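You operate a simulated robot arm through the tools that you are given. There is no shell and no other tool.

Carry out the task below with a simulated robot arm. There is one attempt and no reset: what you move stays moved.

Task
Wipe the massage head clean, then put the brush on charge.
Fine: cloth back; flap open, plug in, lever on; leave it charging. Set down upright: blue cloth pad. What is to be rubbed or washed off counts as gone when no trace of it is left.

It is judged by the outcome, as a careful person would: the job done as asked, and still so three seconds after it is handed in. It fails if anything else is knocked over, pushed out of place, dropped, spilled or broken. Flat cloth is picked up by pressing the open fingertips on it (5 to 10 N) and closing them slowly along it; thin cloth reads only 2 to 8 mm in the jaws.

Robot
A 7-joint arm with a two-finger parallel gripper, fixed in place. Base frame: the origin is at the foot of the arm, x ahead of it, y to its left, z up; the work surface is at about z = 0.762. Units: m, degrees, N and s.
With the tool pointing down near the work surface it reaches from about 0.46 to 0.92 m from the base axis. Its first joint turns from -115.0 to 115.0 degrees. Payload 3.91 kg.
Tool frame: the origin (TCP) lies between the finger pads and is the grasp point; the fingertips stand 0.03 m ahead of it; z points along the fingers, y is the line along which they close. The gripper opens to 0.11 m. The fingers are 0.02 m wide and 0.01 m thick; the gripper's body (0.048 by 0.112 m) begins 0.055 m behind the TCP.
Orientation is that of the tool frame in the base frame, as [roll, pitch, yaw] about the fixed x, y, z axes, in that order (R = Rz(yaw) Ry(pitch) Rx(roll)). With the fingers straight down and closing along the base's y, the tool's x points along the base's -x, its y along +y and its z along -z.

Tools
- The arm moves only by the tool move_arm. Its argument "plan" is a list of rows, each a list of 3 entries, a list of its own where there are three numbers: the shift along the base's x, y, z in m, then the turn, a rotation vector about the base's x, y, z in degrees, then the closure in counts, from 0 (fully open) to 255 (shut). In form: [[[x, y, z], [rx, ry, rz], hand], ...]. A call has 1 to 20 rows; each row is the pose to reach, as a shift and turn from the pose commanded when the call began. A row lasts 0.2 s, in which the tool goes at most 0.05 m and 8.6 degrees; a call with a longer step from one row to the next is refused whole, and so is a gripper value outside its range. A pose out of reach is approached as far as the arm can. The call stops where the force on the tool passes 40 N (or 10 N more than at its start, if that is more) or the arm is blocked; 0.2 s more then pass. The fingers move at their own pace (about 0.153 m/s each) and stop on an object; they squeeze with about 33 N. The grip force told is the motor's: it shows also when the fingers shut on nothing. Time passes only in rows, and 0.2 s behind the last, so rows that repeat a pose let the fingers close. It gives the time, the measured TCP pose, the force on the tool (base axes), the opening and the grip force at its end, in the units of the frame above (readings bear some noise), with the torque about the TCP (base axes, N m) and any sound that the robot's microphone picked up.
- Cameras (640 x 400 px; columns grow to the right, rows downward): "scene" is fixed at [0.214, 0.5043, 1.5505]; the picture's right is [-0.57, -0.82, 0.00], its down [-0.55, 0.39, -0.74] and it looks along [0.61, -0.42, -0.67] (base axes); focal length 352 px, centre (320, 200). "wrist" rides on the gripper at [0.072, 0.017, -0.103] in the tool frame; the picture's right is [-0.23, 0.97, 0.00], its down [-0.76, -0.18, -0.62] and it looks along [-0.61, -0.14, 0.78] (tool axes); focal length 222 px, centre (320, 200). There is no depth. A picture from a camera that has moved, and an enlarged one, comes with that camera's place and axes in the base frame and with its lens. The place of the scene camera against the robot may be out by one fixed shift of up to 0.012 m in any direction.
- camera(camera): a new picture of that camera. No time passes.
- slide_trunk(by): slides the trunk up (or, below 0, down) by that many m; the arm rides with it, the base frame stays. It gives what a move gives, with no picture.
- close_up(camera, box): a new picture of the part [left, top, right, bottom] of that camera's present view, enlarged. No time passes.
- close_job(): hands the job in; it is judged then, once.

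Nothing tells you positions but the pictures and the camera data. Unless the task says otherwise, let go and move clear before handing in.

The tools are called after ">>>" by a JSON object that holds its "fn" and its "kwargs". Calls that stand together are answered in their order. move_arm: Moves the arm, as the interface text tells. Its arguments: {"type":"object","properties":{"plan":{"type":"array","items":{"type":"array"}}},"required":["plan"]} The other tools are called the same way: slide_trunk (by) slides the trunk up or down; camera (camera) takes a picture; close_up (camera, box) takes an enlarged picture of a part of a camera's view; close_job () hands the job in.

At the start:

```text
time: 0.0
position: [0.5207, 0.0176, 1.1563]
tcp_rot: [-180.0, 0.0, -180.0]
contact_force: [0.7, 0.0, 1.2]
moment: [0.02, 0.01, 0.03]
gripper_width: 0.1101
grip_force: 0.0
trunk travel left (down, up): [-0.7, 0.29]
```

scene: 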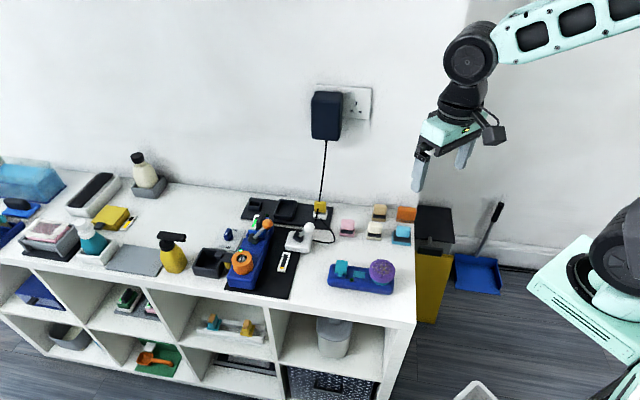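
wrist: 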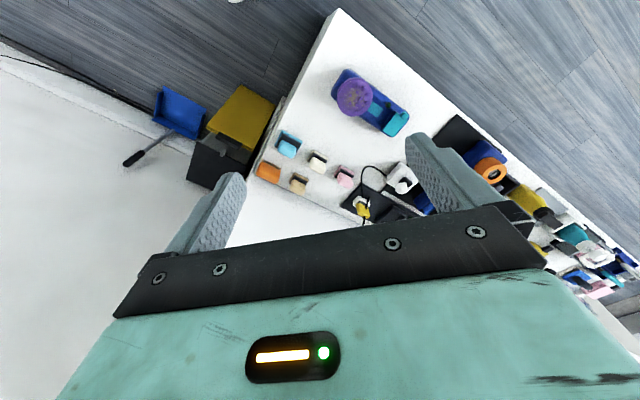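

I see a low shelf with many items; a blue massage brush with a purple-ish head lies near the right end, and a charging setup with a yellow plug is near the wall. I'll take close-ups to identify things before moving.

>>> {"fn": "close_up", "kwargs": {"camera": "scene", "box": [220, 180, 420, 305]}}

>>> {"fn": "close_up", "kwargs": {"camera": "scene", "box": [0, 140, 220, 280]}}

>>> {"fn": "close_up", "kwargs": {"camera": "scene", "box": [0, 260, 420, 400]}}

>>> {"fn": "close_up", "kwargs": {"camera": "wrist", "box": [240, 50, 440, 225]}}

```text
3.20 times, centred on (320, 242) of scene
camera zoom: at [0.214, 0.5043, 1.5505], right [-0.57, -0.82, 0.0], down [-0.55, 0.39, -0.74], along [0.61, -0.42, -0.67], focal length 1128 px, centre (320, 64)
```

zoom: 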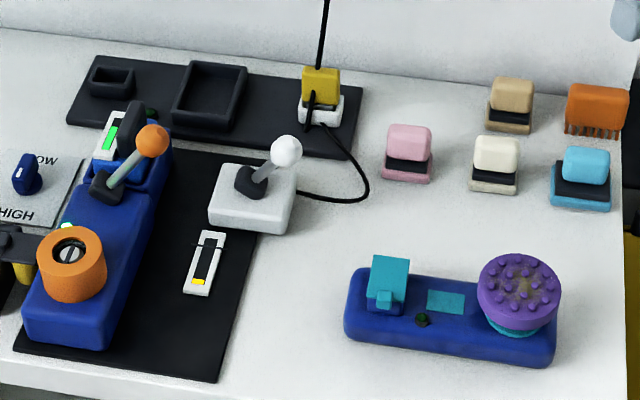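

```text
2.86 times, centred on (110, 210) of scene
camera zoom: at [0.214, 0.5043, 1.5505], right [-0.57, -0.82, 0.0], down [-0.55, 0.39, -0.74], along [0.61, -0.42, -0.67], focal length 1007 px, centre (920, 171)
```

zoom: 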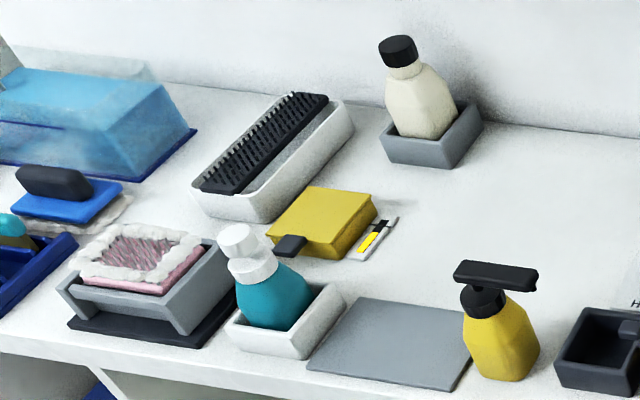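

```text
1.52 times, centred on (210, 330) of scene
camera zoom: at [0.214, 0.5043, 1.5505], right [-0.57, -0.82, 0.0], down [-0.55, 0.39, -0.74], along [0.61, -0.42, -0.67], focal length 537 px, centre (488, 2)
```

zoom: 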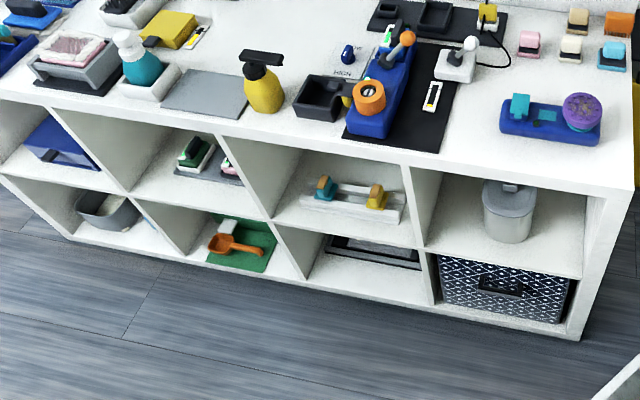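

```text
2.29 times, centred on (340, 138) of wrist
camera zoom: at [0.4473, 0.0339, 1.2586], right [0.23, 0.97, 0.0], down [0.76, -0.18, 0.62], along [0.61, -0.14, -0.78], focal length 508 px, centre (274, 343)
```

zoom: 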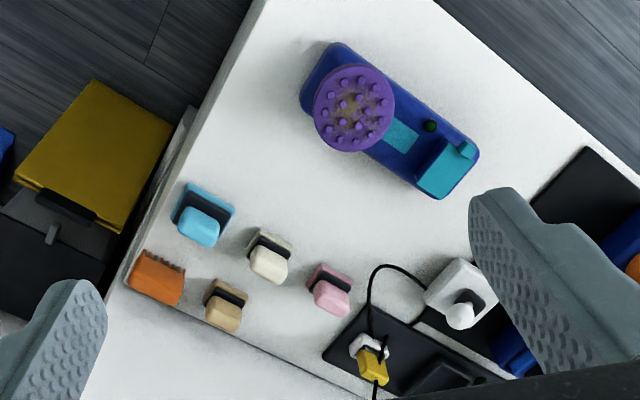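

The massage brush lies at about (0.60, 0.10), its head at about (0.575, 0.065). The light-blue pad looks to be at about (0.65, -0.09), the yellow plug at about (0.86, 0.06) and the white lever box at about (0.79, 0.16). I'll lower the wrist camera to see the pads more closely.

>>> {"fn": "move_arm", "kwargs": {"plan": [[[0.0, -0.01, -0.04], [0, 0, 0], 0], [[0.0, -0.02, -0.085], [0, 0, 0], 0], [[0.0, -0.035, -0.13], [0, 0, 0], 0], [[0.0, -0.05, -0.17], [0, 0, 0], 0], [[0.0, -0.06, -0.19], [0, 0, 0], 0], [[0.0, -0.06, -0.19], [0, 0, 0], 0]]}}

>>> {"fn": "camera", "kwargs": {"camera": "wrist"}}

>>> {"fn": "close_up", "kwargs": {"camera": "wrist", "box": [160, 20, 420, 230]}}

```text
time: 1.4
position: [0.5201, -0.0429, 0.9646]
tcp_rot: [179.9, 0.0, 180.0]
contact_force: [0.4, -1.2, 0.8]
moment: [-0.05, 0.0, 0.0]
gripper_width: 0.11
grip_force: 0.0
trunk travel left (down, up): [-0.7, 0.29]
```

```text
taken
camera wrist: at [0.4467, -0.0265, 1.0675], right [0.23, 0.97, 0.0], down [0.76, -0.18, 0.62], along [0.61, -0.14, -0.78], focal length 222 px, centre (320, 200)
```

wrist: 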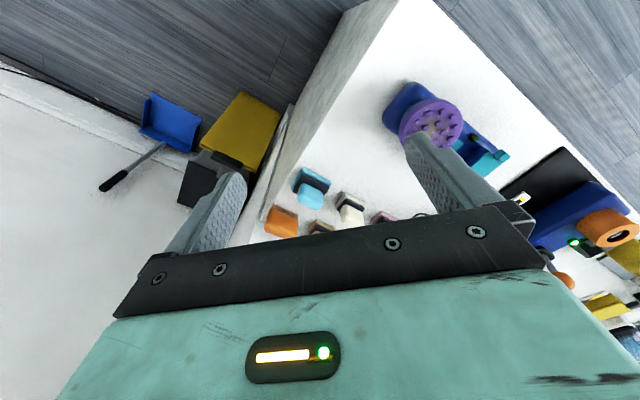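

```text
1.90 times, centred on (290, 125) of wrist
camera zoom: at [0.4467, -0.0265, 1.0675], right [0.23, 0.97, 0.0], down [0.76, -0.18, 0.62], along [0.61, -0.14, -0.78], focal length 423 px, centre (377, 343)
```

zoom: 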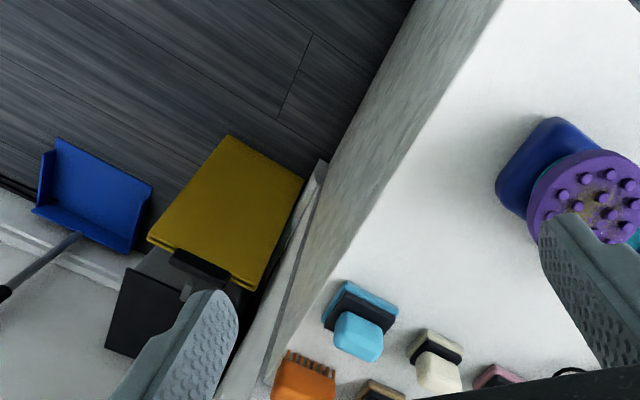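

The light-blue pad (base, dark plate, handle block) shows near the shelf corner. I'll move nearer for a better look at it.

>>> {"fn": "move_arm", "kwargs": {"plan": [[[0.015, -0.01, -0.03], [0, 0, 0], 0], [[0.03, -0.02, -0.06], [0, 0, 0], 0], [[0.04, -0.03, -0.07], [0, 0, 0], 0], [[0.04, -0.03, -0.07], [0, 0, 0], 0]]}}

>>> {"fn": "camera", "kwargs": {"camera": "wrist"}}

>>> {"fn": "close_up", "kwargs": {"camera": "wrist", "box": [240, 60, 440, 210]}}

>>> {"fn": "close_up", "kwargs": {"camera": "scene", "box": [330, 190, 430, 255]}}

>>> {"fn": "close_up", "kwargs": {"camera": "scene", "box": [320, 240, 420, 305]}}

>>> {"fn": "close_up", "kwargs": {"camera": "scene", "box": [270, 190, 350, 240]}}

>>> {"fn": "close_up", "kwargs": {"camera": "scene", "box": [220, 190, 320, 300]}}

```text
time: 2.4
position: [0.5621, -0.0739, 0.8958]
tcp_rot: [179.9, 0.0, 180.0]
contact_force: [-0.7, 0.0, -0.1]
moment: [0.0, -0.01, 0.0]
gripper_width: 0.11
grip_force: 0.0
trunk travel left (down, up): [-0.7, 0.29]
```

```text
taken
camera wrist: at [0.4871, -0.0567, 0.9975], right [0.23, 0.97, 0.0], down [0.76, -0.18, 0.62], along [0.61, -0.14, -0.78], focal length 222 px, centre (320, 200)
```

wrist: 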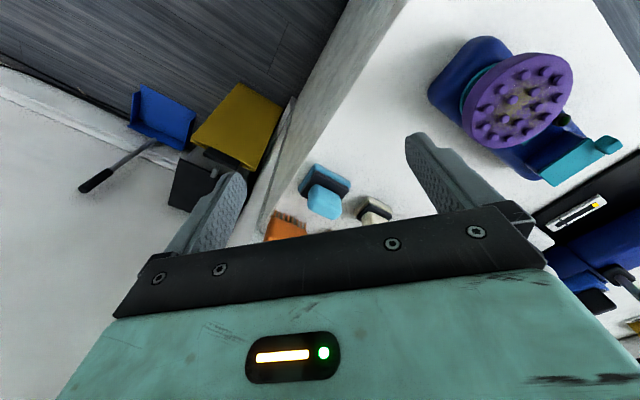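

```text
2.67 times, centred on (340, 135) of wrist
camera zoom: at [0.4871, -0.0567, 0.9975], right [0.23, 0.97, 0.0], down [0.76, -0.18, 0.62], along [0.61, -0.14, -0.78], focal length 592 px, centre (267, 373)
```

zoom: 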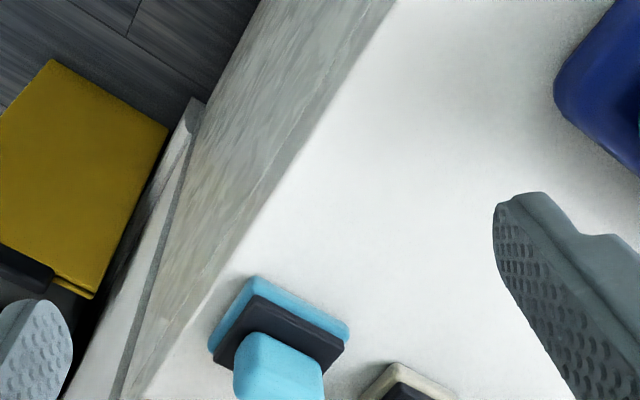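

```text
6.15 times, centred on (380, 222) of scene
camera zoom: at [0.214, 0.5043, 1.5505], right [-0.57, -0.82, 0.0], down [-0.55, 0.39, -0.74], along [0.61, -0.42, -0.67], focal length 2168 px, centre (-49, 62)
```

zoom: 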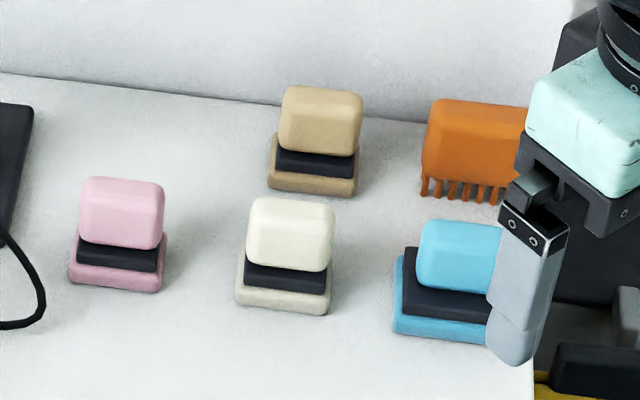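

```text
6.15 times, centred on (370, 272) of scene
camera zoom: at [0.214, 0.5043, 1.5505], right [-0.57, -0.82, 0.0], down [-0.55, 0.39, -0.74], along [0.61, -0.42, -0.67], focal length 2168 px, centre (12, -246)
```

zoom: 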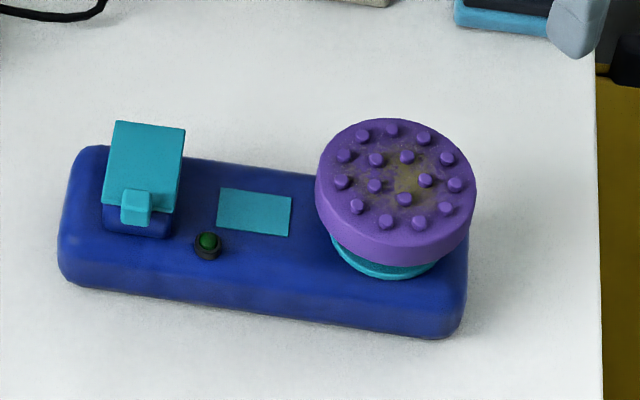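

```text
8.00 times, centred on (310, 215) of scene
camera zoom: at [0.214, 0.5043, 1.5505], right [-0.57, -0.82, 0.0], down [-0.55, 0.39, -0.74], along [0.61, -0.42, -0.67], focal length 2819 px, centre (400, 80)
```

zoom: 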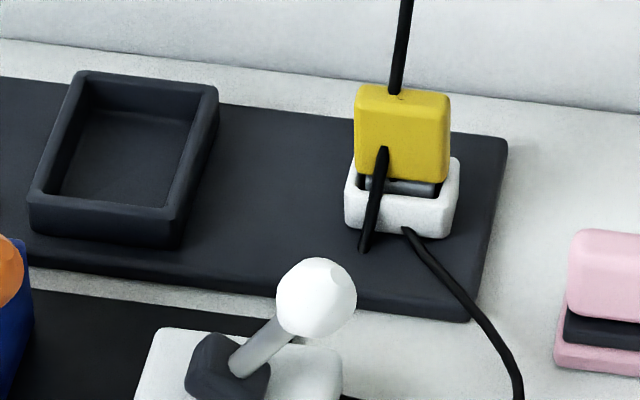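

```text
3.64 times, centred on (270, 245) of scene
camera zoom: at [0.214, 0.5043, 1.5505], right [-0.57, -0.82, 0.0], down [-0.55, 0.39, -0.74], along [0.61, -0.42, -0.67], focal length 1281 px, centre (502, 36)
```

zoom: 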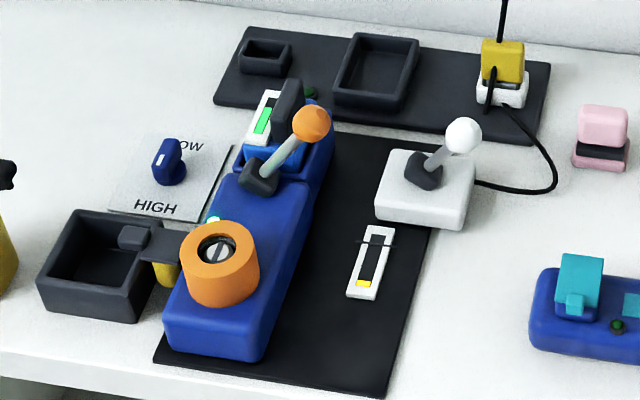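

The light-blue pad has a graspable block on top of a dark plate. Next I need its exact position and yaw, plus a better look at the brush head and flap.

>>> {"fn": "close_up", "kwargs": {"camera": "wrist", "box": [280, 150, 400, 225]}}

>>> {"fn": "close_up", "kwargs": {"camera": "wrist", "box": [420, 20, 640, 200]}}

```text
5.33 times, centred on (340, 188) of wrist
camera zoom: at [0.4871, -0.0567, 0.9975], right [0.23, 0.97, 0.0], down [0.76, -0.18, 0.62], along [0.61, -0.14, -0.78], focal length 1185 px, centre (213, 267)
```

zoom: 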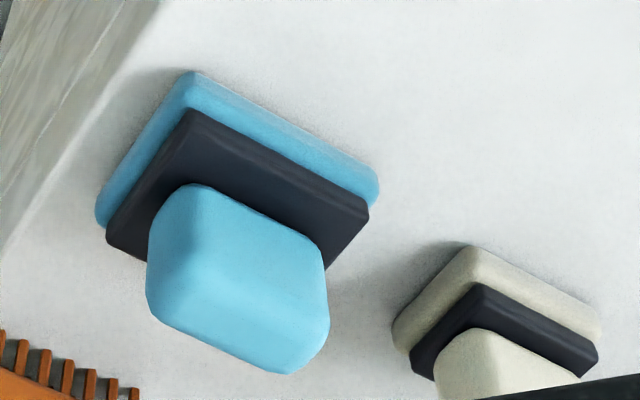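

```text
2.22 times, centred on (530, 110) of wrist
camera zoom: at [0.4871, -0.0567, 0.9975], right [0.23, 0.97, 0.0], down [0.76, -0.18, 0.62], along [0.61, -0.14, -0.78], focal length 494 px, centre (-147, 400)
```

zoom: 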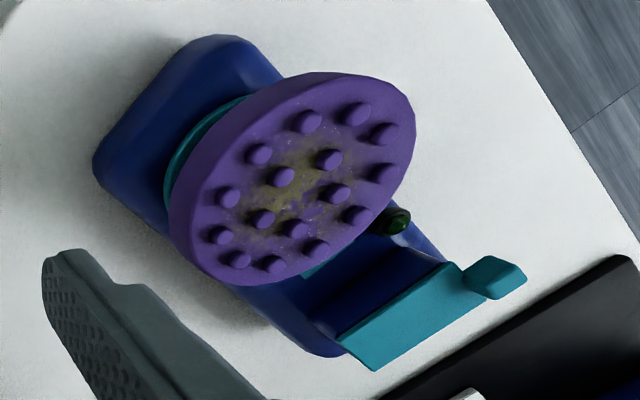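

The blue pad's base is centred at about (0.650, -0.088) and is turned about 45° like the shelf, with the long side of its handle along (+x,+y). Now I'll lift and look at the brush head and flap from above.

>>> {"fn": "move_arm", "kwargs": {"plan": [[[0.0, 0.0, 0.04], [0, 0, 0], 0], [[-0.02, 0.03, 0.08], [0, 0, 0], 0], [[-0.04, 0.07, 0.09], [0, 0, 0], 0], [[-0.06, 0.11, 0.09], [0, 0, 0], 0], [[-0.08, 0.15, 0.09], [0, 0, 0], 0], [[-0.08, 0.17, 0.09], [0, 0, 0], 0], [[-0.08, 0.17, 0.09], [0, 0, 0], 0]]}}

>>> {"fn": "camera", "kwargs": {"camera": "wrist"}}

>>> {"fn": "close_up", "kwargs": {"camera": "wrist", "box": [270, 90, 450, 210]}}

```text
refused: row 2 steps farther than a row can; nothing moved
```

```text
taken
camera wrist: at [0.4871, -0.0567, 0.9975], right [0.23, 0.97, 0.0], down [0.76, -0.18, 0.62], along [0.61, -0.14, -0.78], focal length 222 px, centre (320, 200)
```

wrist: 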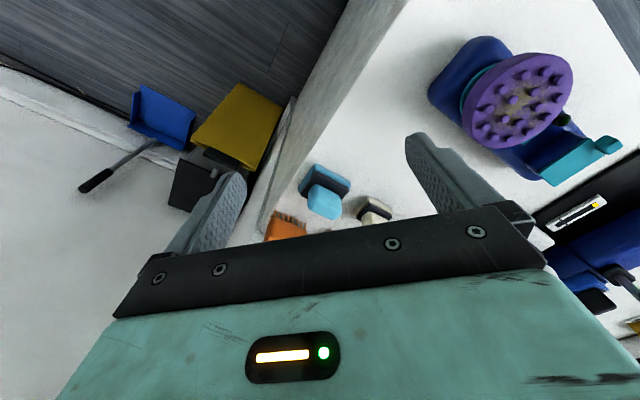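

```text
3.33 times, centred on (360, 150) of wrist
camera zoom: at [0.4871, -0.0567, 0.9975], right [0.23, 0.97, 0.0], down [0.76, -0.18, 0.62], along [0.61, -0.14, -0.78], focal length 740 px, centre (187, 367)
```

zoom: 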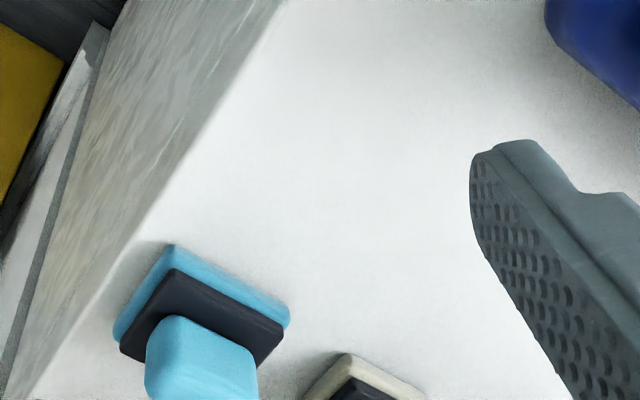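

The last move was refused because one step was too long, so nothing moved. I'll repeat it in smaller steps to look at the brush head and flap.

>>> {"fn": "move_arm", "kwargs": {"plan": [[[0.0, 0.0, 0.04], [0, 0, 0], 0], [[-0.01, 0.02, 0.075], [0, 0, 0], 0], [[-0.03, 0.055, 0.09], [0, 0, 0], 0], [[-0.05, 0.095, 0.09], [0, 0, 0], 0], [[-0.07, 0.135, 0.09], [0, 0, 0], 0], [[-0.08, 0.17, 0.09], [0, 0, 0], 0], [[-0.08, 0.17, 0.09], [0, 0, 0], 0]]}}

>>> {"fn": "camera", "kwargs": {"camera": "wrist"}}

>>> {"fn": "close_up", "kwargs": {"camera": "wrist", "box": [240, 70, 440, 210]}}

```text
time: 4.0
position: [0.4795, 0.095, 0.9867]
tcp_rot: [179.9, 0.0, -180.0]
contact_force: [-0.1, 0.1, -0.4]
moment: [-0.02, 0.01, 0.03]
gripper_width: 0.11
grip_force: 0.2
trunk travel left (down, up): [-0.7, 0.29]
```

```text
taken
camera wrist: at [0.4061, 0.1121, 1.0896], right [0.23, 0.97, 0.0], down [0.76, -0.18, 0.62], along [0.61, -0.14, -0.78], focal length 222 px, centre (320, 200)
```

wrist: 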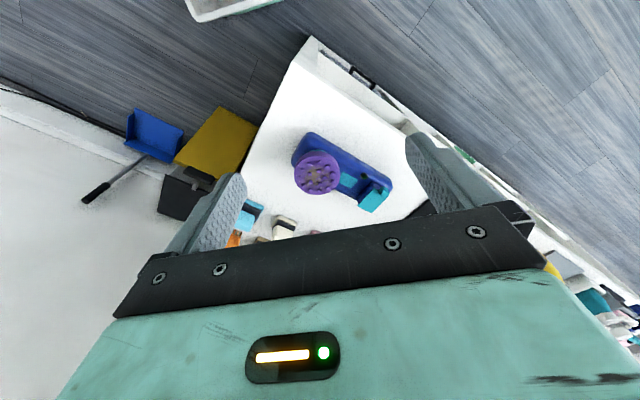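

```text
2.86 times, centred on (340, 140) of wrist
camera zoom: at [0.4061, 0.1121, 1.0896], right [0.23, 0.97, 0.0], down [0.76, -0.18, 0.62], along [0.61, -0.14, -0.78], focal length 635 px, centre (263, 371)
```

zoom: 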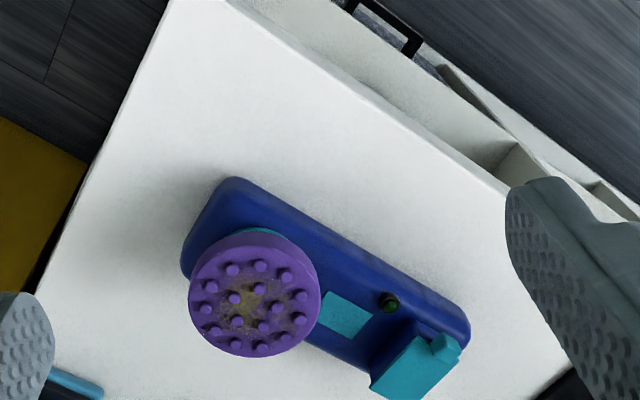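

The brush head's top is centred at about (0.564, 0.072, 0.83), and the stain is near the middle of the face. I'll take larger views of the head and the flap.

>>> {"fn": "close_up", "kwargs": {"camera": "wrist", "box": [285, 140, 355, 200]}}

>>> {"fn": "close_up", "kwargs": {"camera": "wrist", "box": [335, 155, 415, 220]}}

>>> {"fn": "close_up", "kwargs": {"camera": "scene", "box": [360, 250, 410, 295]}}

>>> {"fn": "close_up", "kwargs": {"camera": "scene", "box": [325, 250, 375, 295]}}

>>> {"fn": "close_up", "kwargs": {"camera": "scene", "box": [270, 215, 325, 280]}}

```text
6.67 times, centred on (320, 170) of wrist
camera zoom: at [0.4061, 0.1121, 1.0896], right [0.23, 0.97, 0.0], down [0.76, -0.18, 0.62], along [0.61, -0.14, -0.78], focal length 1481 px, centre (320, 400)
```

zoom: 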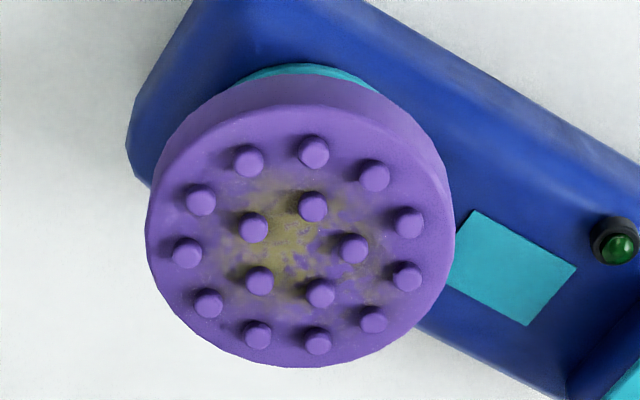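

```text
6.15 times, centred on (375, 188) of wrist
camera zoom: at [0.4061, 0.1121, 1.0896], right [0.23, 0.97, 0.0], down [0.76, -0.18, 0.62], along [0.61, -0.14, -0.78], focal length 1367 px, centre (-18, 277)
```

zoom: 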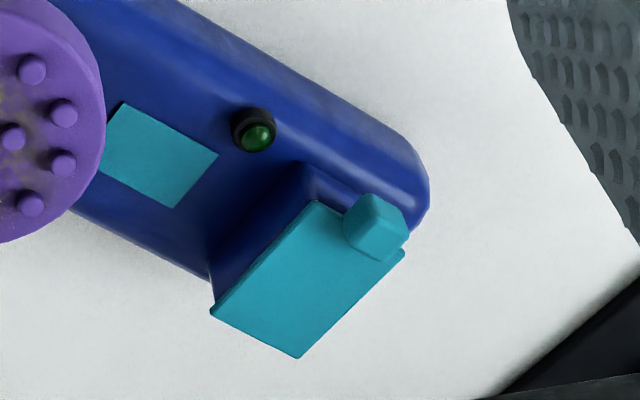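

```text
8.89 times, centred on (385, 272) of scene
camera zoom: at [0.214, 0.5043, 1.5505], right [-0.57, -0.82, 0.0], down [-0.55, 0.39, -0.74], along [0.61, -0.42, -0.67], focal length 3132 px, centre (-258, -444)
```

zoom: 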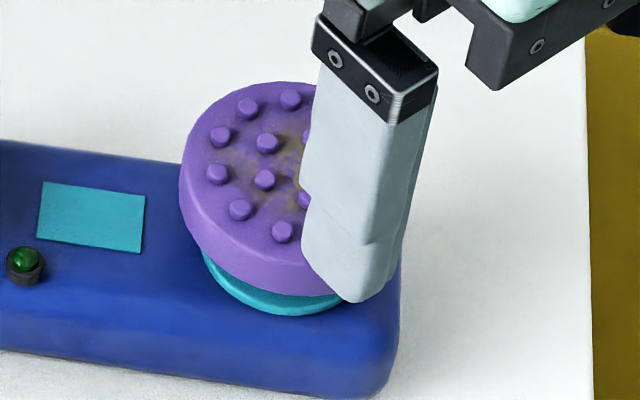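

```text
8.89 times, centred on (350, 272) of scene
camera zoom: at [0.214, 0.5043, 1.5505], right [-0.57, -0.82, 0.0], down [-0.55, 0.39, -0.74], along [0.61, -0.42, -0.67], focal length 3132 px, centre (53, -444)
```

zoom: 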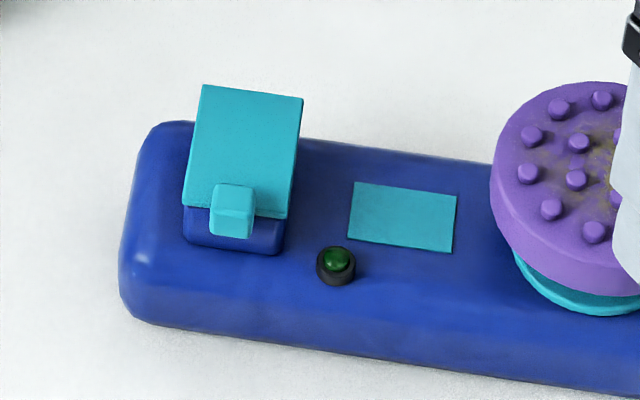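

```text
6.15 times, centred on (298, 248) of scene
camera zoom: at [0.214, 0.5043, 1.5505], right [-0.57, -0.82, 0.0], down [-0.55, 0.39, -0.74], along [0.61, -0.42, -0.67], focal length 2168 px, centre (458, -92)
```

zoom: 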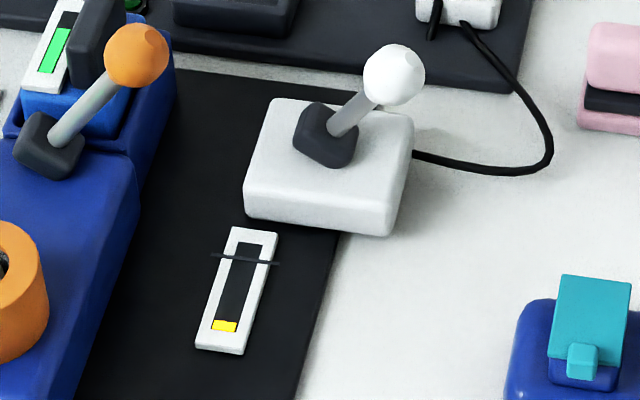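

The flap lies closed on a raised port with a small cube tab on its front edge, and the stain covers the middle of the head among the nubs. Now I'll go above the light-blue pad with the hand turned 45°, so the fingers close across its handle.

>>> {"fn": "move_arm", "kwargs": {"plan": [[[0.0283, -0.0305, 0.0], [0, 0, 7.5], 0], [[0.0567, -0.061, 0.0], [0, 0, 15], 0], [[0.085, -0.0915, 0.0], [0, 0, 22.5], 0], [[0.1133, -0.122, -0.01], [0, 0, 30], 0], [[0.1417, -0.1525, -0.03], [0, 0, 37.5], 0], [[0.17, -0.183, -0.05], [0, 0, 45], 0], [[0.17, -0.183, -0.0867], [0, 0, 45], 0], [[0.17, -0.183, -0.0867], [0, 0, 45], 0]]}}

>>> {"fn": "camera", "kwargs": {"camera": "wrist"}}

>>> {"fn": "camera", "kwargs": {"camera": "scene"}}

```text
time: 5.8
position: [0.649, -0.0887, 0.8983]
tcp_rot: [-180.0, -0.1, -135.1]
contact_force: [-0.3, -0.5, -0.2]
moment: [0.0, -0.03, 0.01]
gripper_width: 0.1101
grip_force: 0.0
trunk travel left (down, up): [-0.7, 0.29]
```

```text
taken
camera wrist: at [0.5857, -0.127, 1.0013], right [-0.53, 0.85, 0.0], down [0.66, 0.41, 0.62], along [0.53, 0.33, -0.78], focal length 222 px, centre (320, 200)
```

wrist: 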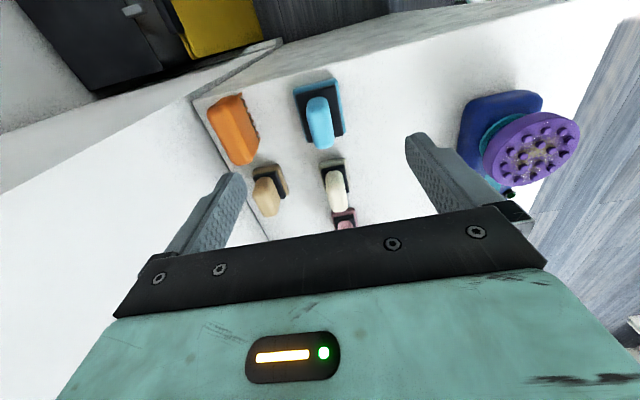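

```text
taken
```

scene: 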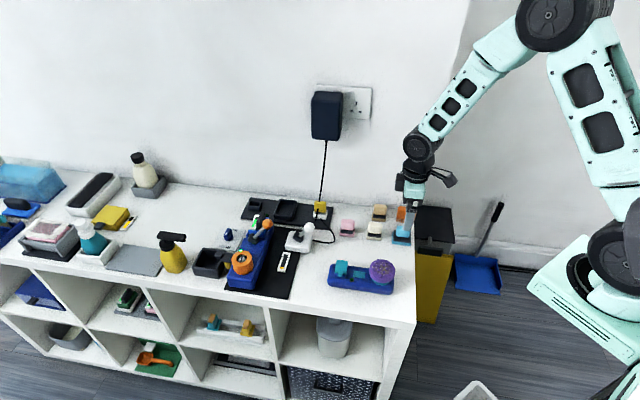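

>>> {"fn": "close_up", "kwargs": {"camera": "wrist", "box": [260, 60, 380, 180]}}

>>> {"fn": "close_up", "kwargs": {"camera": "scene", "box": [370, 190, 440, 250]}}

```text
3.33 times, centred on (320, 120) of wrist
camera zoom: at [0.5857, -0.127, 1.0013], right [-0.53, 0.85, 0.0], down [0.66, 0.41, 0.62], along [0.53, 0.33, -0.78], focal length 740 px, centre (320, 467)
```

zoom: 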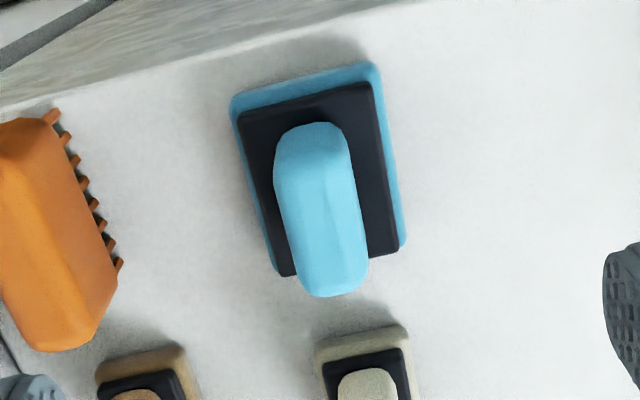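

```text
6.67 times, centred on (405, 220) of scene
camera zoom: at [0.214, 0.5043, 1.5505], right [-0.57, -0.82, 0.0], down [-0.55, 0.39, -0.74], along [0.61, -0.42, -0.67], focal length 2349 px, centre (-247, 67)
```

zoom: 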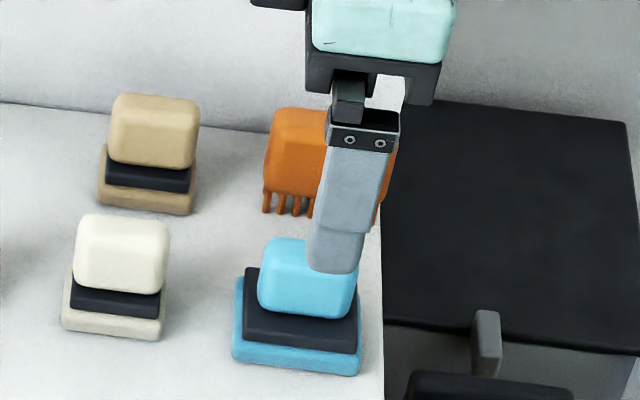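

The pad's base is centred at about (0.646, -0.088) with yaw about 44°, and its handle is about 0.02 wide with its top near z = 0.81. I'll narrow the fingers, come down over the handle and close.

>>> {"fn": "move_arm", "kwargs": {"plan": [[[-0.0025, 0.0007, 0.0], [0, 0, -1], 130], [[-0.0025, 0.0007, 0.0], [0, 0, -1], 130], [[-0.0025, 0.0007, -0.03], [0, 0, -1], 130], [[-0.0025, 0.0007, -0.055], [0, 0, -1], 130], [[-0.0025, 0.0007, -0.07], [0, 0, -1], 130], [[-0.0025, 0.0007, -0.079], [0, 0, -1], 130], [[-0.0025, 0.0007, -0.079], [0, 0, -1], 130]]}}

>>> {"fn": "camera", "kwargs": {"camera": "wrist"}}

>>> {"fn": "close_up", "kwargs": {"camera": "scene", "box": [370, 190, 440, 250]}}

```text
time: 7.4
position: [0.6468, -0.0846, 0.8195]
tcp_rot: [179.9, 0.0, -135.9]
contact_force: [0.0, -0.6, 0.0]
moment: [0.04, -0.04, -0.01]
gripper_width: 0.0541
grip_force: 0.1
trunk travel left (down, up): [-0.7, 0.29]
```

```text
taken
camera wrist: at [0.5823, -0.1232, 0.922], right [-0.51, 0.86, 0.0], down [0.67, 0.4, 0.62], along [0.54, 0.32, -0.78], focal length 222 px, centre (320, 200)
```

wrist: 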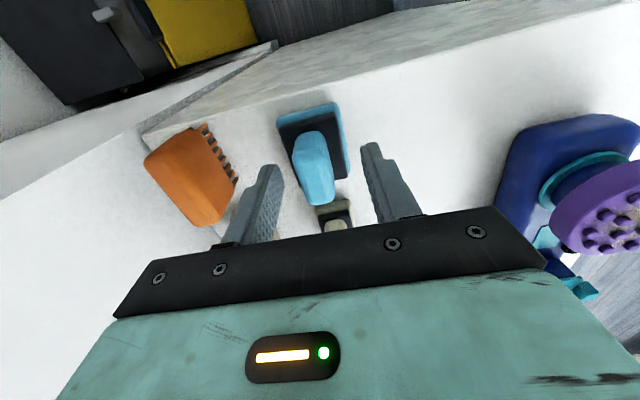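

```text
6.67 times, centred on (405, 220) of scene
camera zoom: at [0.214, 0.5043, 1.5505], right [-0.57, -0.82, 0.0], down [-0.55, 0.39, -0.74], along [0.61, -0.42, -0.67], focal length 2349 px, centre (-247, 67)
```

zoom: 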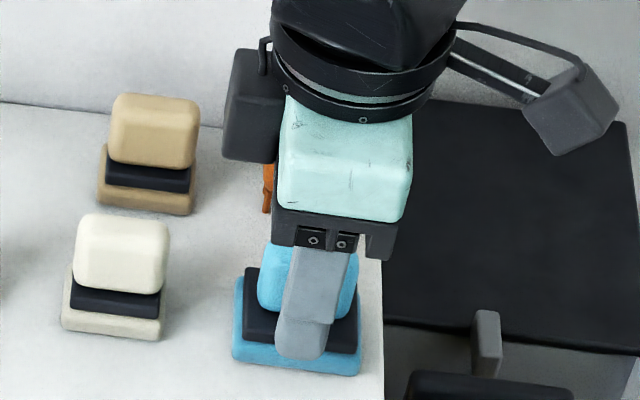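

The fingers straddle the handle, which is about 2 mm off centre toward one finger. I'll centre on it and close gradually.

>>> {"fn": "move_arm", "kwargs": {"plan": [[[0.0004, -0.0026, 0.0], [0, 0, 0], 130], [[0.0004, -0.0026, -0.001], [0, 0, 0], 150], [[0.0004, -0.0026, -0.002], [0, 0, 0], 170], [[0.0004, -0.0026, -0.002], [0, 0, 0], 185], [[0.0004, -0.0026, -0.002], [0, 0, 0], 200], [[0.0004, -0.0026, -0.002], [0, 0, 0], 215], [[0.0004, -0.0026, -0.002], [0, 0, 0], 255], [[0.0004, -0.0026, -0.002], [0, 0, 0], 255], [[0.0004, -0.0026, -0.002], [0, 0, 0], 255]]}}

>>> {"fn": "camera", "kwargs": {"camera": "wrist"}}

>>> {"fn": "close_up", "kwargs": {"camera": "scene", "box": [370, 190, 440, 250]}}

```text
time: 9.4
position: [0.6475, -0.0876, 0.8177]
tcp_rot: [-179.9, 0.0, -136.0]
contact_force: [-0.2, -0.1, 0.2]
moment: [0.03, -0.02, -0.01]
gripper_width: 0.0192
grip_force: 32.9
trunk travel left (down, up): [-0.7, 0.29]
```

```text
taken
camera wrist: at [0.583, -0.1255, 0.9206], right [-0.51, 0.86, 0.0], down [0.67, 0.4, 0.62], along [0.54, 0.32, -0.78], focal length 222 px, centre (320, 200)
```

wrist: 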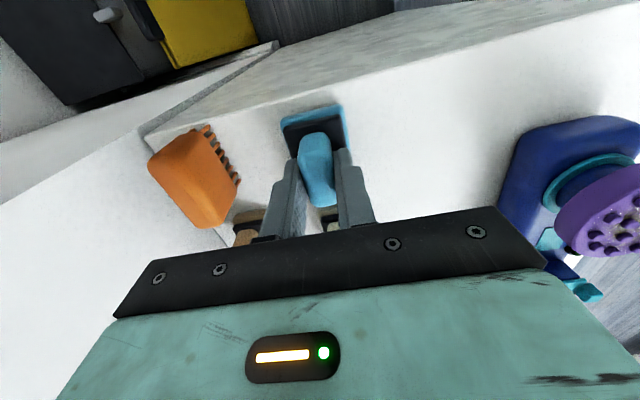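

```text
6.67 times, centred on (405, 220) of scene
camera zoom: at [0.214, 0.5043, 1.5505], right [-0.57, -0.82, 0.0], down [-0.55, 0.39, -0.74], along [0.61, -0.42, -0.67], focal length 2349 px, centre (-247, 67)
```

zoom: 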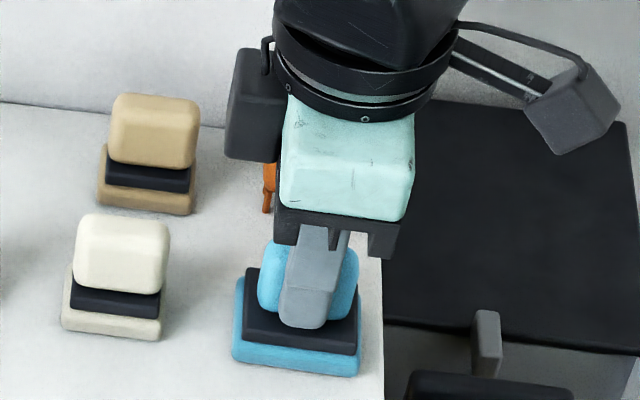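

The pad is gripped at 0.019 m on its handle. I'll lift it straight up, carry it over beside the head and look again.

>>> {"fn": "move_arm", "kwargs": {"plan": [[[0, 0, 0.01], [0, 0, 0], 255], [[0, 0, 0.04], [0, 0, 0], 255], [[0, 0, 0.08], [0, 0, 0], 255], [[0, 0, 0.12], [0, 0, 0], 255], [[-0.015, 0.03, 0.13], [0, 0, 0], 255], [[-0.03, 0.06, 0.13], [0, 0, 0], 255], [[-0.045, 0.09, 0.13], [0, 0, 0], 255], [[-0.06, 0.12, 0.13], [0, 0, 0], 255], [[-0.075, 0.145, 0.13], [0, 0, 0], 255], [[-0.083, 0.16, 0.13], [0, 0, 0], 255], [[-0.083, 0.16, 0.13], [0, 0, 0], 255]]}}

>>> {"fn": "camera", "kwargs": {"camera": "wrist"}}

>>> {"fn": "camera", "kwargs": {"camera": "scene"}}

>>> {"fn": "close_up", "kwargs": {"camera": "scene", "box": [320, 200, 440, 310]}}

```text
time: 11.8
position: [0.5643, 0.0735, 0.9464]
tcp_rot: [180.0, -0.1, -135.9]
contact_force: [-0.8, -0.4, 0.0]
moment: [0.02, 0.01, -0.04]
gripper_width: 0.0003
grip_force: 33.2
trunk travel left (down, up): [-0.7, 0.29]
```

```text
taken
camera wrist: at [0.5001, 0.035, 1.0491], right [-0.51, 0.86, 0.0], down [0.67, 0.4, 0.62], along [0.54, 0.32, -0.78], focal length 222 px, centre (320, 200)
```

wrist: 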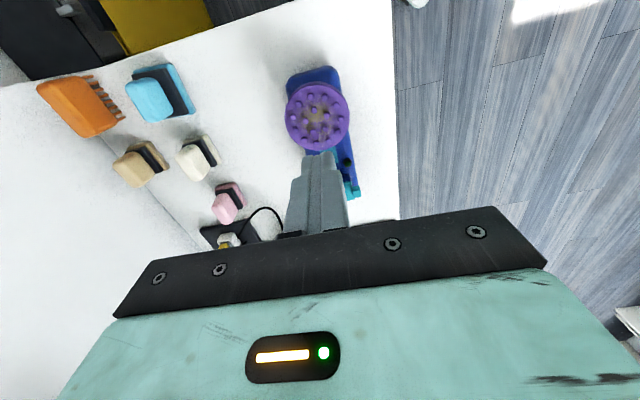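

```text
taken
```

scene: 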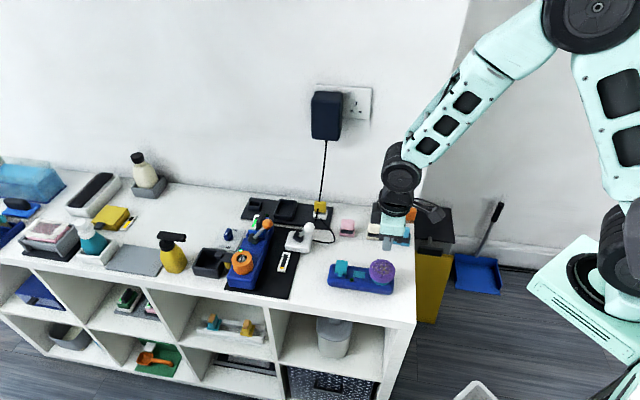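

```text
3.64 times, centred on (380, 255) of scene
camera zoom: at [0.214, 0.5043, 1.5505], right [-0.57, -0.82, 0.0], down [-0.55, 0.39, -0.74], along [0.61, -0.42, -0.67], focal length 1281 px, centre (102, 0)
```

zoom: 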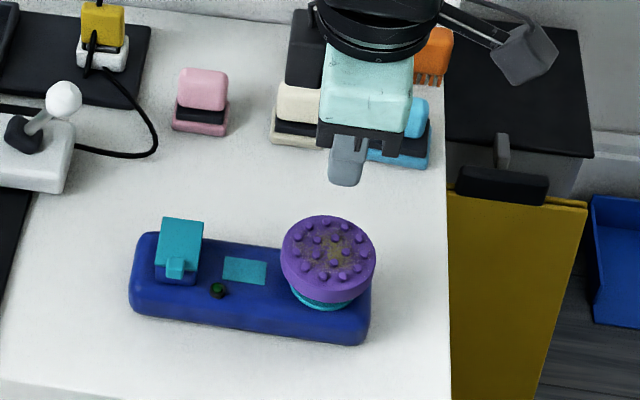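

The pad slipped out of the fingers during the lift: the opening reads 0 and the pad is still at its spot. I'll look at it closely to see whether it shifted and how the handle is shaped.

>>> {"fn": "close_up", "kwargs": {"camera": "wrist", "box": [110, 50, 230, 150]}}

>>> {"fn": "close_up", "kwargs": {"camera": "scene", "box": [385, 200, 425, 250]}}

```text
4.00 times, centred on (170, 100) of wrist
camera zoom: at [0.5001, 0.035, 1.0491], right [-0.51, 0.86, 0.0], down [0.67, 0.4, 0.62], along [0.54, 0.32, -0.78], focal length 888 px, centre (920, 600)
```

zoom: 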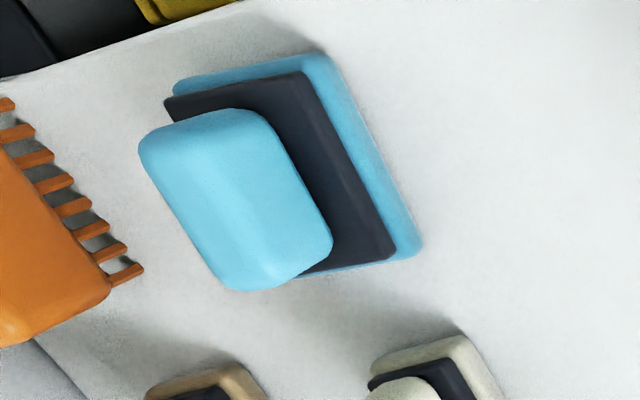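

```text
8.00 times, centred on (405, 225) of scene
camera zoom: at [0.214, 0.5043, 1.5505], right [-0.57, -0.82, 0.0], down [-0.55, 0.39, -0.74], along [0.61, -0.42, -0.67], focal length 2819 px, centre (-360, 0)
```

zoom: 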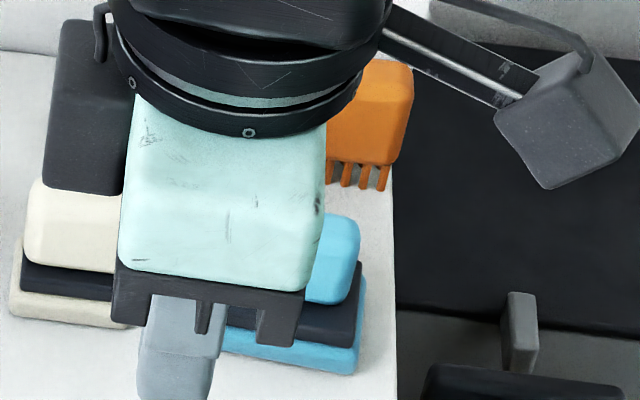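

The pad still sits upright at its place, perhaps turned a few degrees. My grip was probably too high on the rounded handle, so I'll go back above it, re-measure and grip lower.

>>> {"fn": "move_arm", "kwargs": {"plan": [[[0.015, -0.03, 0.0], [0, 0, 0], 130], [[0.03, -0.06, 0.0], [0, 0, 0], 130], [[0.045, -0.09, 0.0], [0, 0, 0], 130], [[0.06, -0.12, -0.01], [0, 0, 0], 130], [[0.072, -0.142, -0.025], [0, 0, 0], 130], [[0.083, -0.16, -0.05], [0, 0, 0], 130], [[0.083, -0.16, -0.05], [0, 0, 0], 130]]}}

>>> {"fn": "close_up", "kwargs": {"camera": "wrist", "box": [250, 50, 390, 190]}}

>>> {"fn": "close_up", "kwargs": {"camera": "scene", "box": [370, 190, 440, 250]}}

```text
time: 13.4
position: [0.647, -0.0882, 0.8989]
tcp_rot: [-180.0, 0.1, -136.0]
contact_force: [0.2, 0.2, 0.0]
moment: [0.0, 0.0, -0.04]
gripper_width: 0.0539
grip_force: 0.1
trunk travel left (down, up): [-0.7, 0.29]
```

```text
2.86 times, centred on (320, 120) of wrist
camera zoom: at [0.5839, -0.1266, 1.0016], right [-0.51, 0.86, 0.0], down [0.67, 0.4, 0.62], along [0.54, 0.32, -0.78], focal length 635 px, centre (320, 429)
```

zoom: 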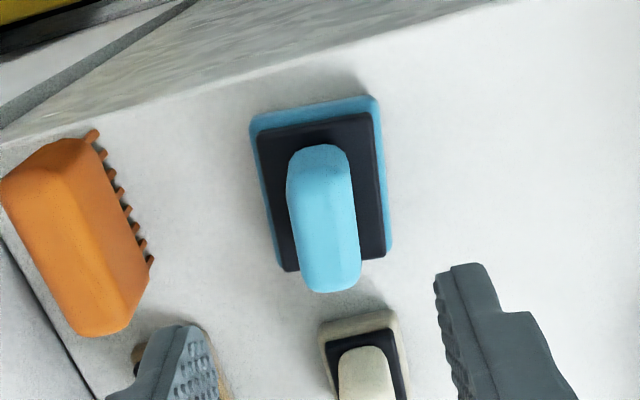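

```text
6.67 times, centred on (405, 220) of scene
camera zoom: at [0.214, 0.5043, 1.5505], right [-0.57, -0.82, 0.0], down [-0.55, 0.39, -0.74], along [0.61, -0.42, -0.67], focal length 2349 px, centre (-247, 67)
```

zoom: 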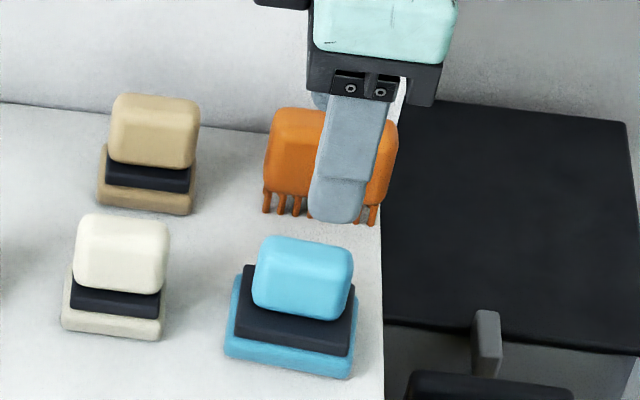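

The pad turned about -4.5° and moved about 2 mm, and its centre is now about (0.648, -0.087). I'll line up with it and come down further, so the fingertips just reach the dark plate.

>>> {"fn": "move_arm", "kwargs": {"plan": [[[0.0008, 0.0019, -0.02], [0, 0, -4.5], 130], [[0.0008, 0.0019, -0.05], [0, 0, -4.5], 130], [[0.0008, 0.0019, -0.07], [0, 0, -4.5], 130], [[0.0008, 0.0019, -0.08], [0, 0, -4.5], 130], [[0.0008, 0.0019, -0.084], [0, 0, -4.5], 130], [[0.0008, 0.0019, -0.0855], [0, 0, -4.5], 130], [[0.0008, 0.0019, -0.0855], [0, 0, -4.5], 130]]}}

>>> {"fn": "close_up", "kwargs": {"camera": "wrist", "box": [230, 80, 400, 230]}}

>>> {"fn": "close_up", "kwargs": {"camera": "scene", "box": [385, 210, 425, 250]}}

```text
time: 15.0
position: [0.6492, -0.0859, 0.811]
tcp_rot: [179.9, -0.2, -140.6]
contact_force: [-0.7, 0.2, -0.4]
moment: [-0.03, 0.03, -0.01]
gripper_width: 0.0536
grip_force: 0.0
trunk travel left (down, up): [-0.7, 0.29]
```

```text
2.67 times, centred on (315, 155) of wrist
camera zoom: at [0.5814, -0.1196, 0.9147], right [-0.44, 0.9, 0.0], down [0.7, 0.35, 0.62], along [0.56, 0.28, -0.78], focal length 592 px, centre (333, 320)
```

zoom: 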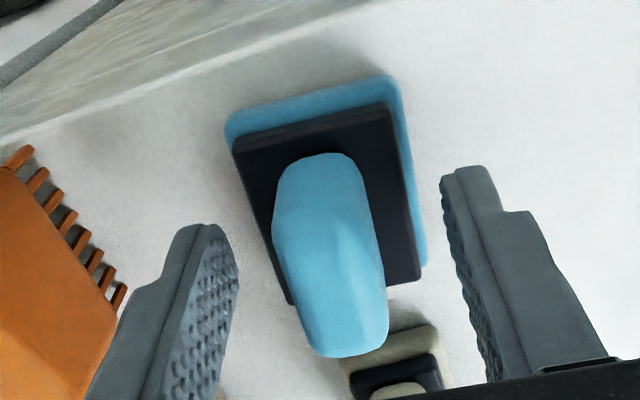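

```text
10.00 times, centred on (405, 230) of scene
camera zoom: at [0.214, 0.5043, 1.5505], right [-0.57, -0.82, 0.0], down [-0.55, 0.39, -0.74], along [0.61, -0.42, -0.67], focal length 3524 px, centre (-530, -100)
```

zoom: 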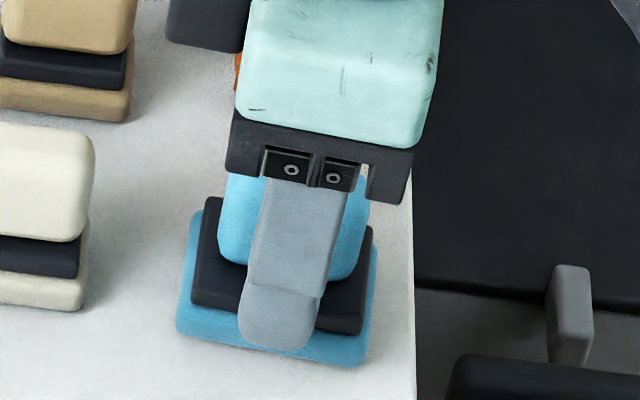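

There's no contact yet at this lower height. I'll close gently here and see what width the fingers stop at.

>>> {"fn": "move_arm", "kwargs": {"plan": [[[0, 0, 0], [0, 0, 0], 145], [[0, 0, 0], [0, 0, 0], 160], [[0, 0, 0], [0, 0, 0], 175], [[0, 0, 0], [0, 0, 0], 190], [[0, 0, 0], [0, 0, 0], 205], [[0, 0, 0], [0, 0, 0], 220], [[0, 0, 0], [0, 0, 0], 255], [[0, 0, 0], [0, 0, 0], 255], [[0, 0, 0], [0, 0, 0], 255]]}}

>>> {"fn": "close_up", "kwargs": {"camera": "wrist", "box": [230, 80, 400, 230]}}

>>> {"fn": "close_up", "kwargs": {"camera": "scene", "box": [385, 210, 425, 250]}}

```text
time: 17.0
position: [0.6487, -0.0863, 0.8117]
tcp_rot: [-180.0, 0.0, -140.5]
contact_force: [-0.1, -0.4, -0.1]
moment: [-0.02, -0.03, -0.03]
gripper_width: 0.0193
grip_force: 33.0
trunk travel left (down, up): [-0.7, 0.29]
```

```text
2.67 times, centred on (315, 155) of wrist
camera zoom: at [0.5814, -0.1196, 0.9148], right [-0.44, 0.9, 0.0], down [0.7, 0.35, 0.62], along [0.56, 0.28, -0.78], focal length 592 px, centre (333, 320)
```

zoom: 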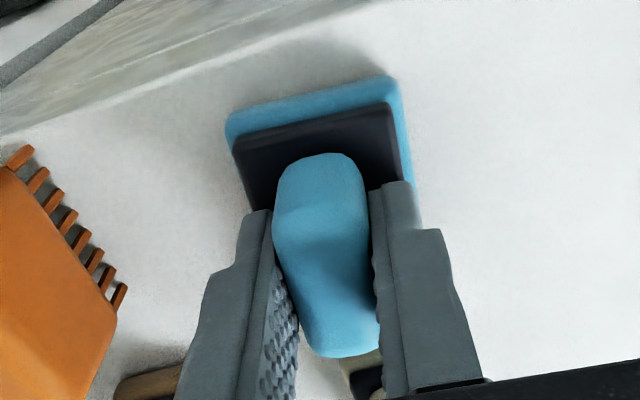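

```text
10.00 times, centred on (405, 230) of scene
camera zoom: at [0.214, 0.5043, 1.5505], right [-0.57, -0.82, 0.0], down [-0.55, 0.39, -0.74], along [0.61, -0.42, -0.67], focal length 3524 px, centre (-530, -100)
```

zoom: 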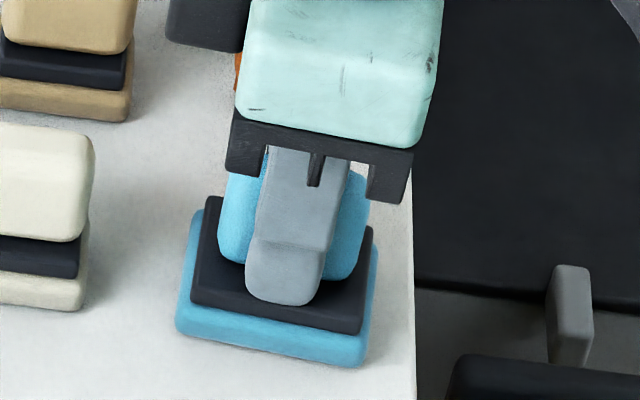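

The fingers are now clamped down at the plate's level. I'll lift slowly by a few centimetres and check that the grip holds.

>>> {"fn": "move_arm", "kwargs": {"plan": [[[0, 0, 0.002], [0, 0, 0], 255], [[0, 0, 0.005], [0, 0, 0], 255], [[0, 0, 0.01], [0, 0, 0], 255], [[0, 0, 0.016], [0, 0, 0], 255], [[0, 0, 0.022], [0, 0, 0], 255], [[0, 0, 0.028], [0, 0, 0], 255]]}}

>>> {"fn": "close_up", "kwargs": {"camera": "scene", "box": [385, 210, 425, 250]}}

>>> {"fn": "close_up", "kwargs": {"camera": "wrist", "box": [230, 80, 400, 230]}}

```text
time: 18.4
position: [0.6482, -0.0873, 0.8399]
tcp_rot: [-180.0, 0.1, -140.5]
contact_force: [-0.4, -0.2, -0.1]
moment: [0.02, -0.04, 0.03]
gripper_width: 0.0194
grip_force: 32.9
trunk travel left (down, up): [-0.7, 0.29]
```

```text
10.00 times, centred on (405, 230) of scene
camera zoom: at [0.214, 0.5043, 1.5505], right [-0.57, -0.82, 0.0], down [-0.55, 0.39, -0.74], along [0.61, -0.42, -0.67], focal length 3524 px, centre (-530, -100)
```

zoom: 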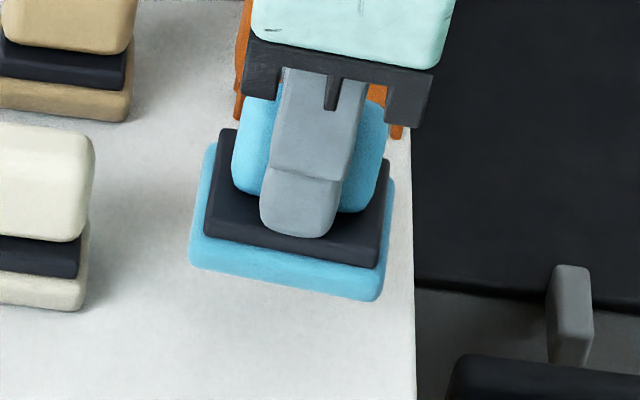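

```text
2.67 times, centred on (315, 155) of wrist
camera zoom: at [0.5818, -0.1197, 0.9432], right [-0.44, 0.9, 0.0], down [0.7, 0.35, 0.62], along [0.56, 0.28, -0.78], focal length 592 px, centre (333, 320)
```

zoom: 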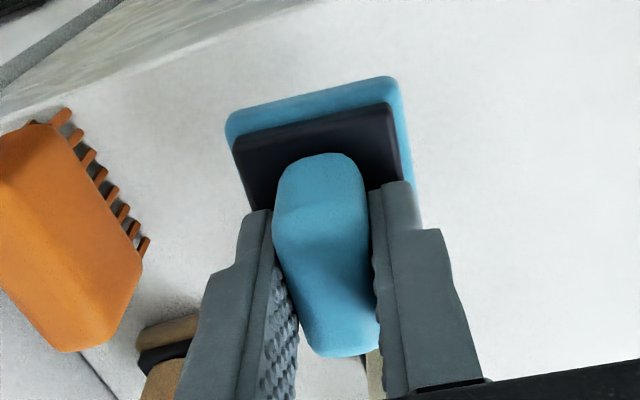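

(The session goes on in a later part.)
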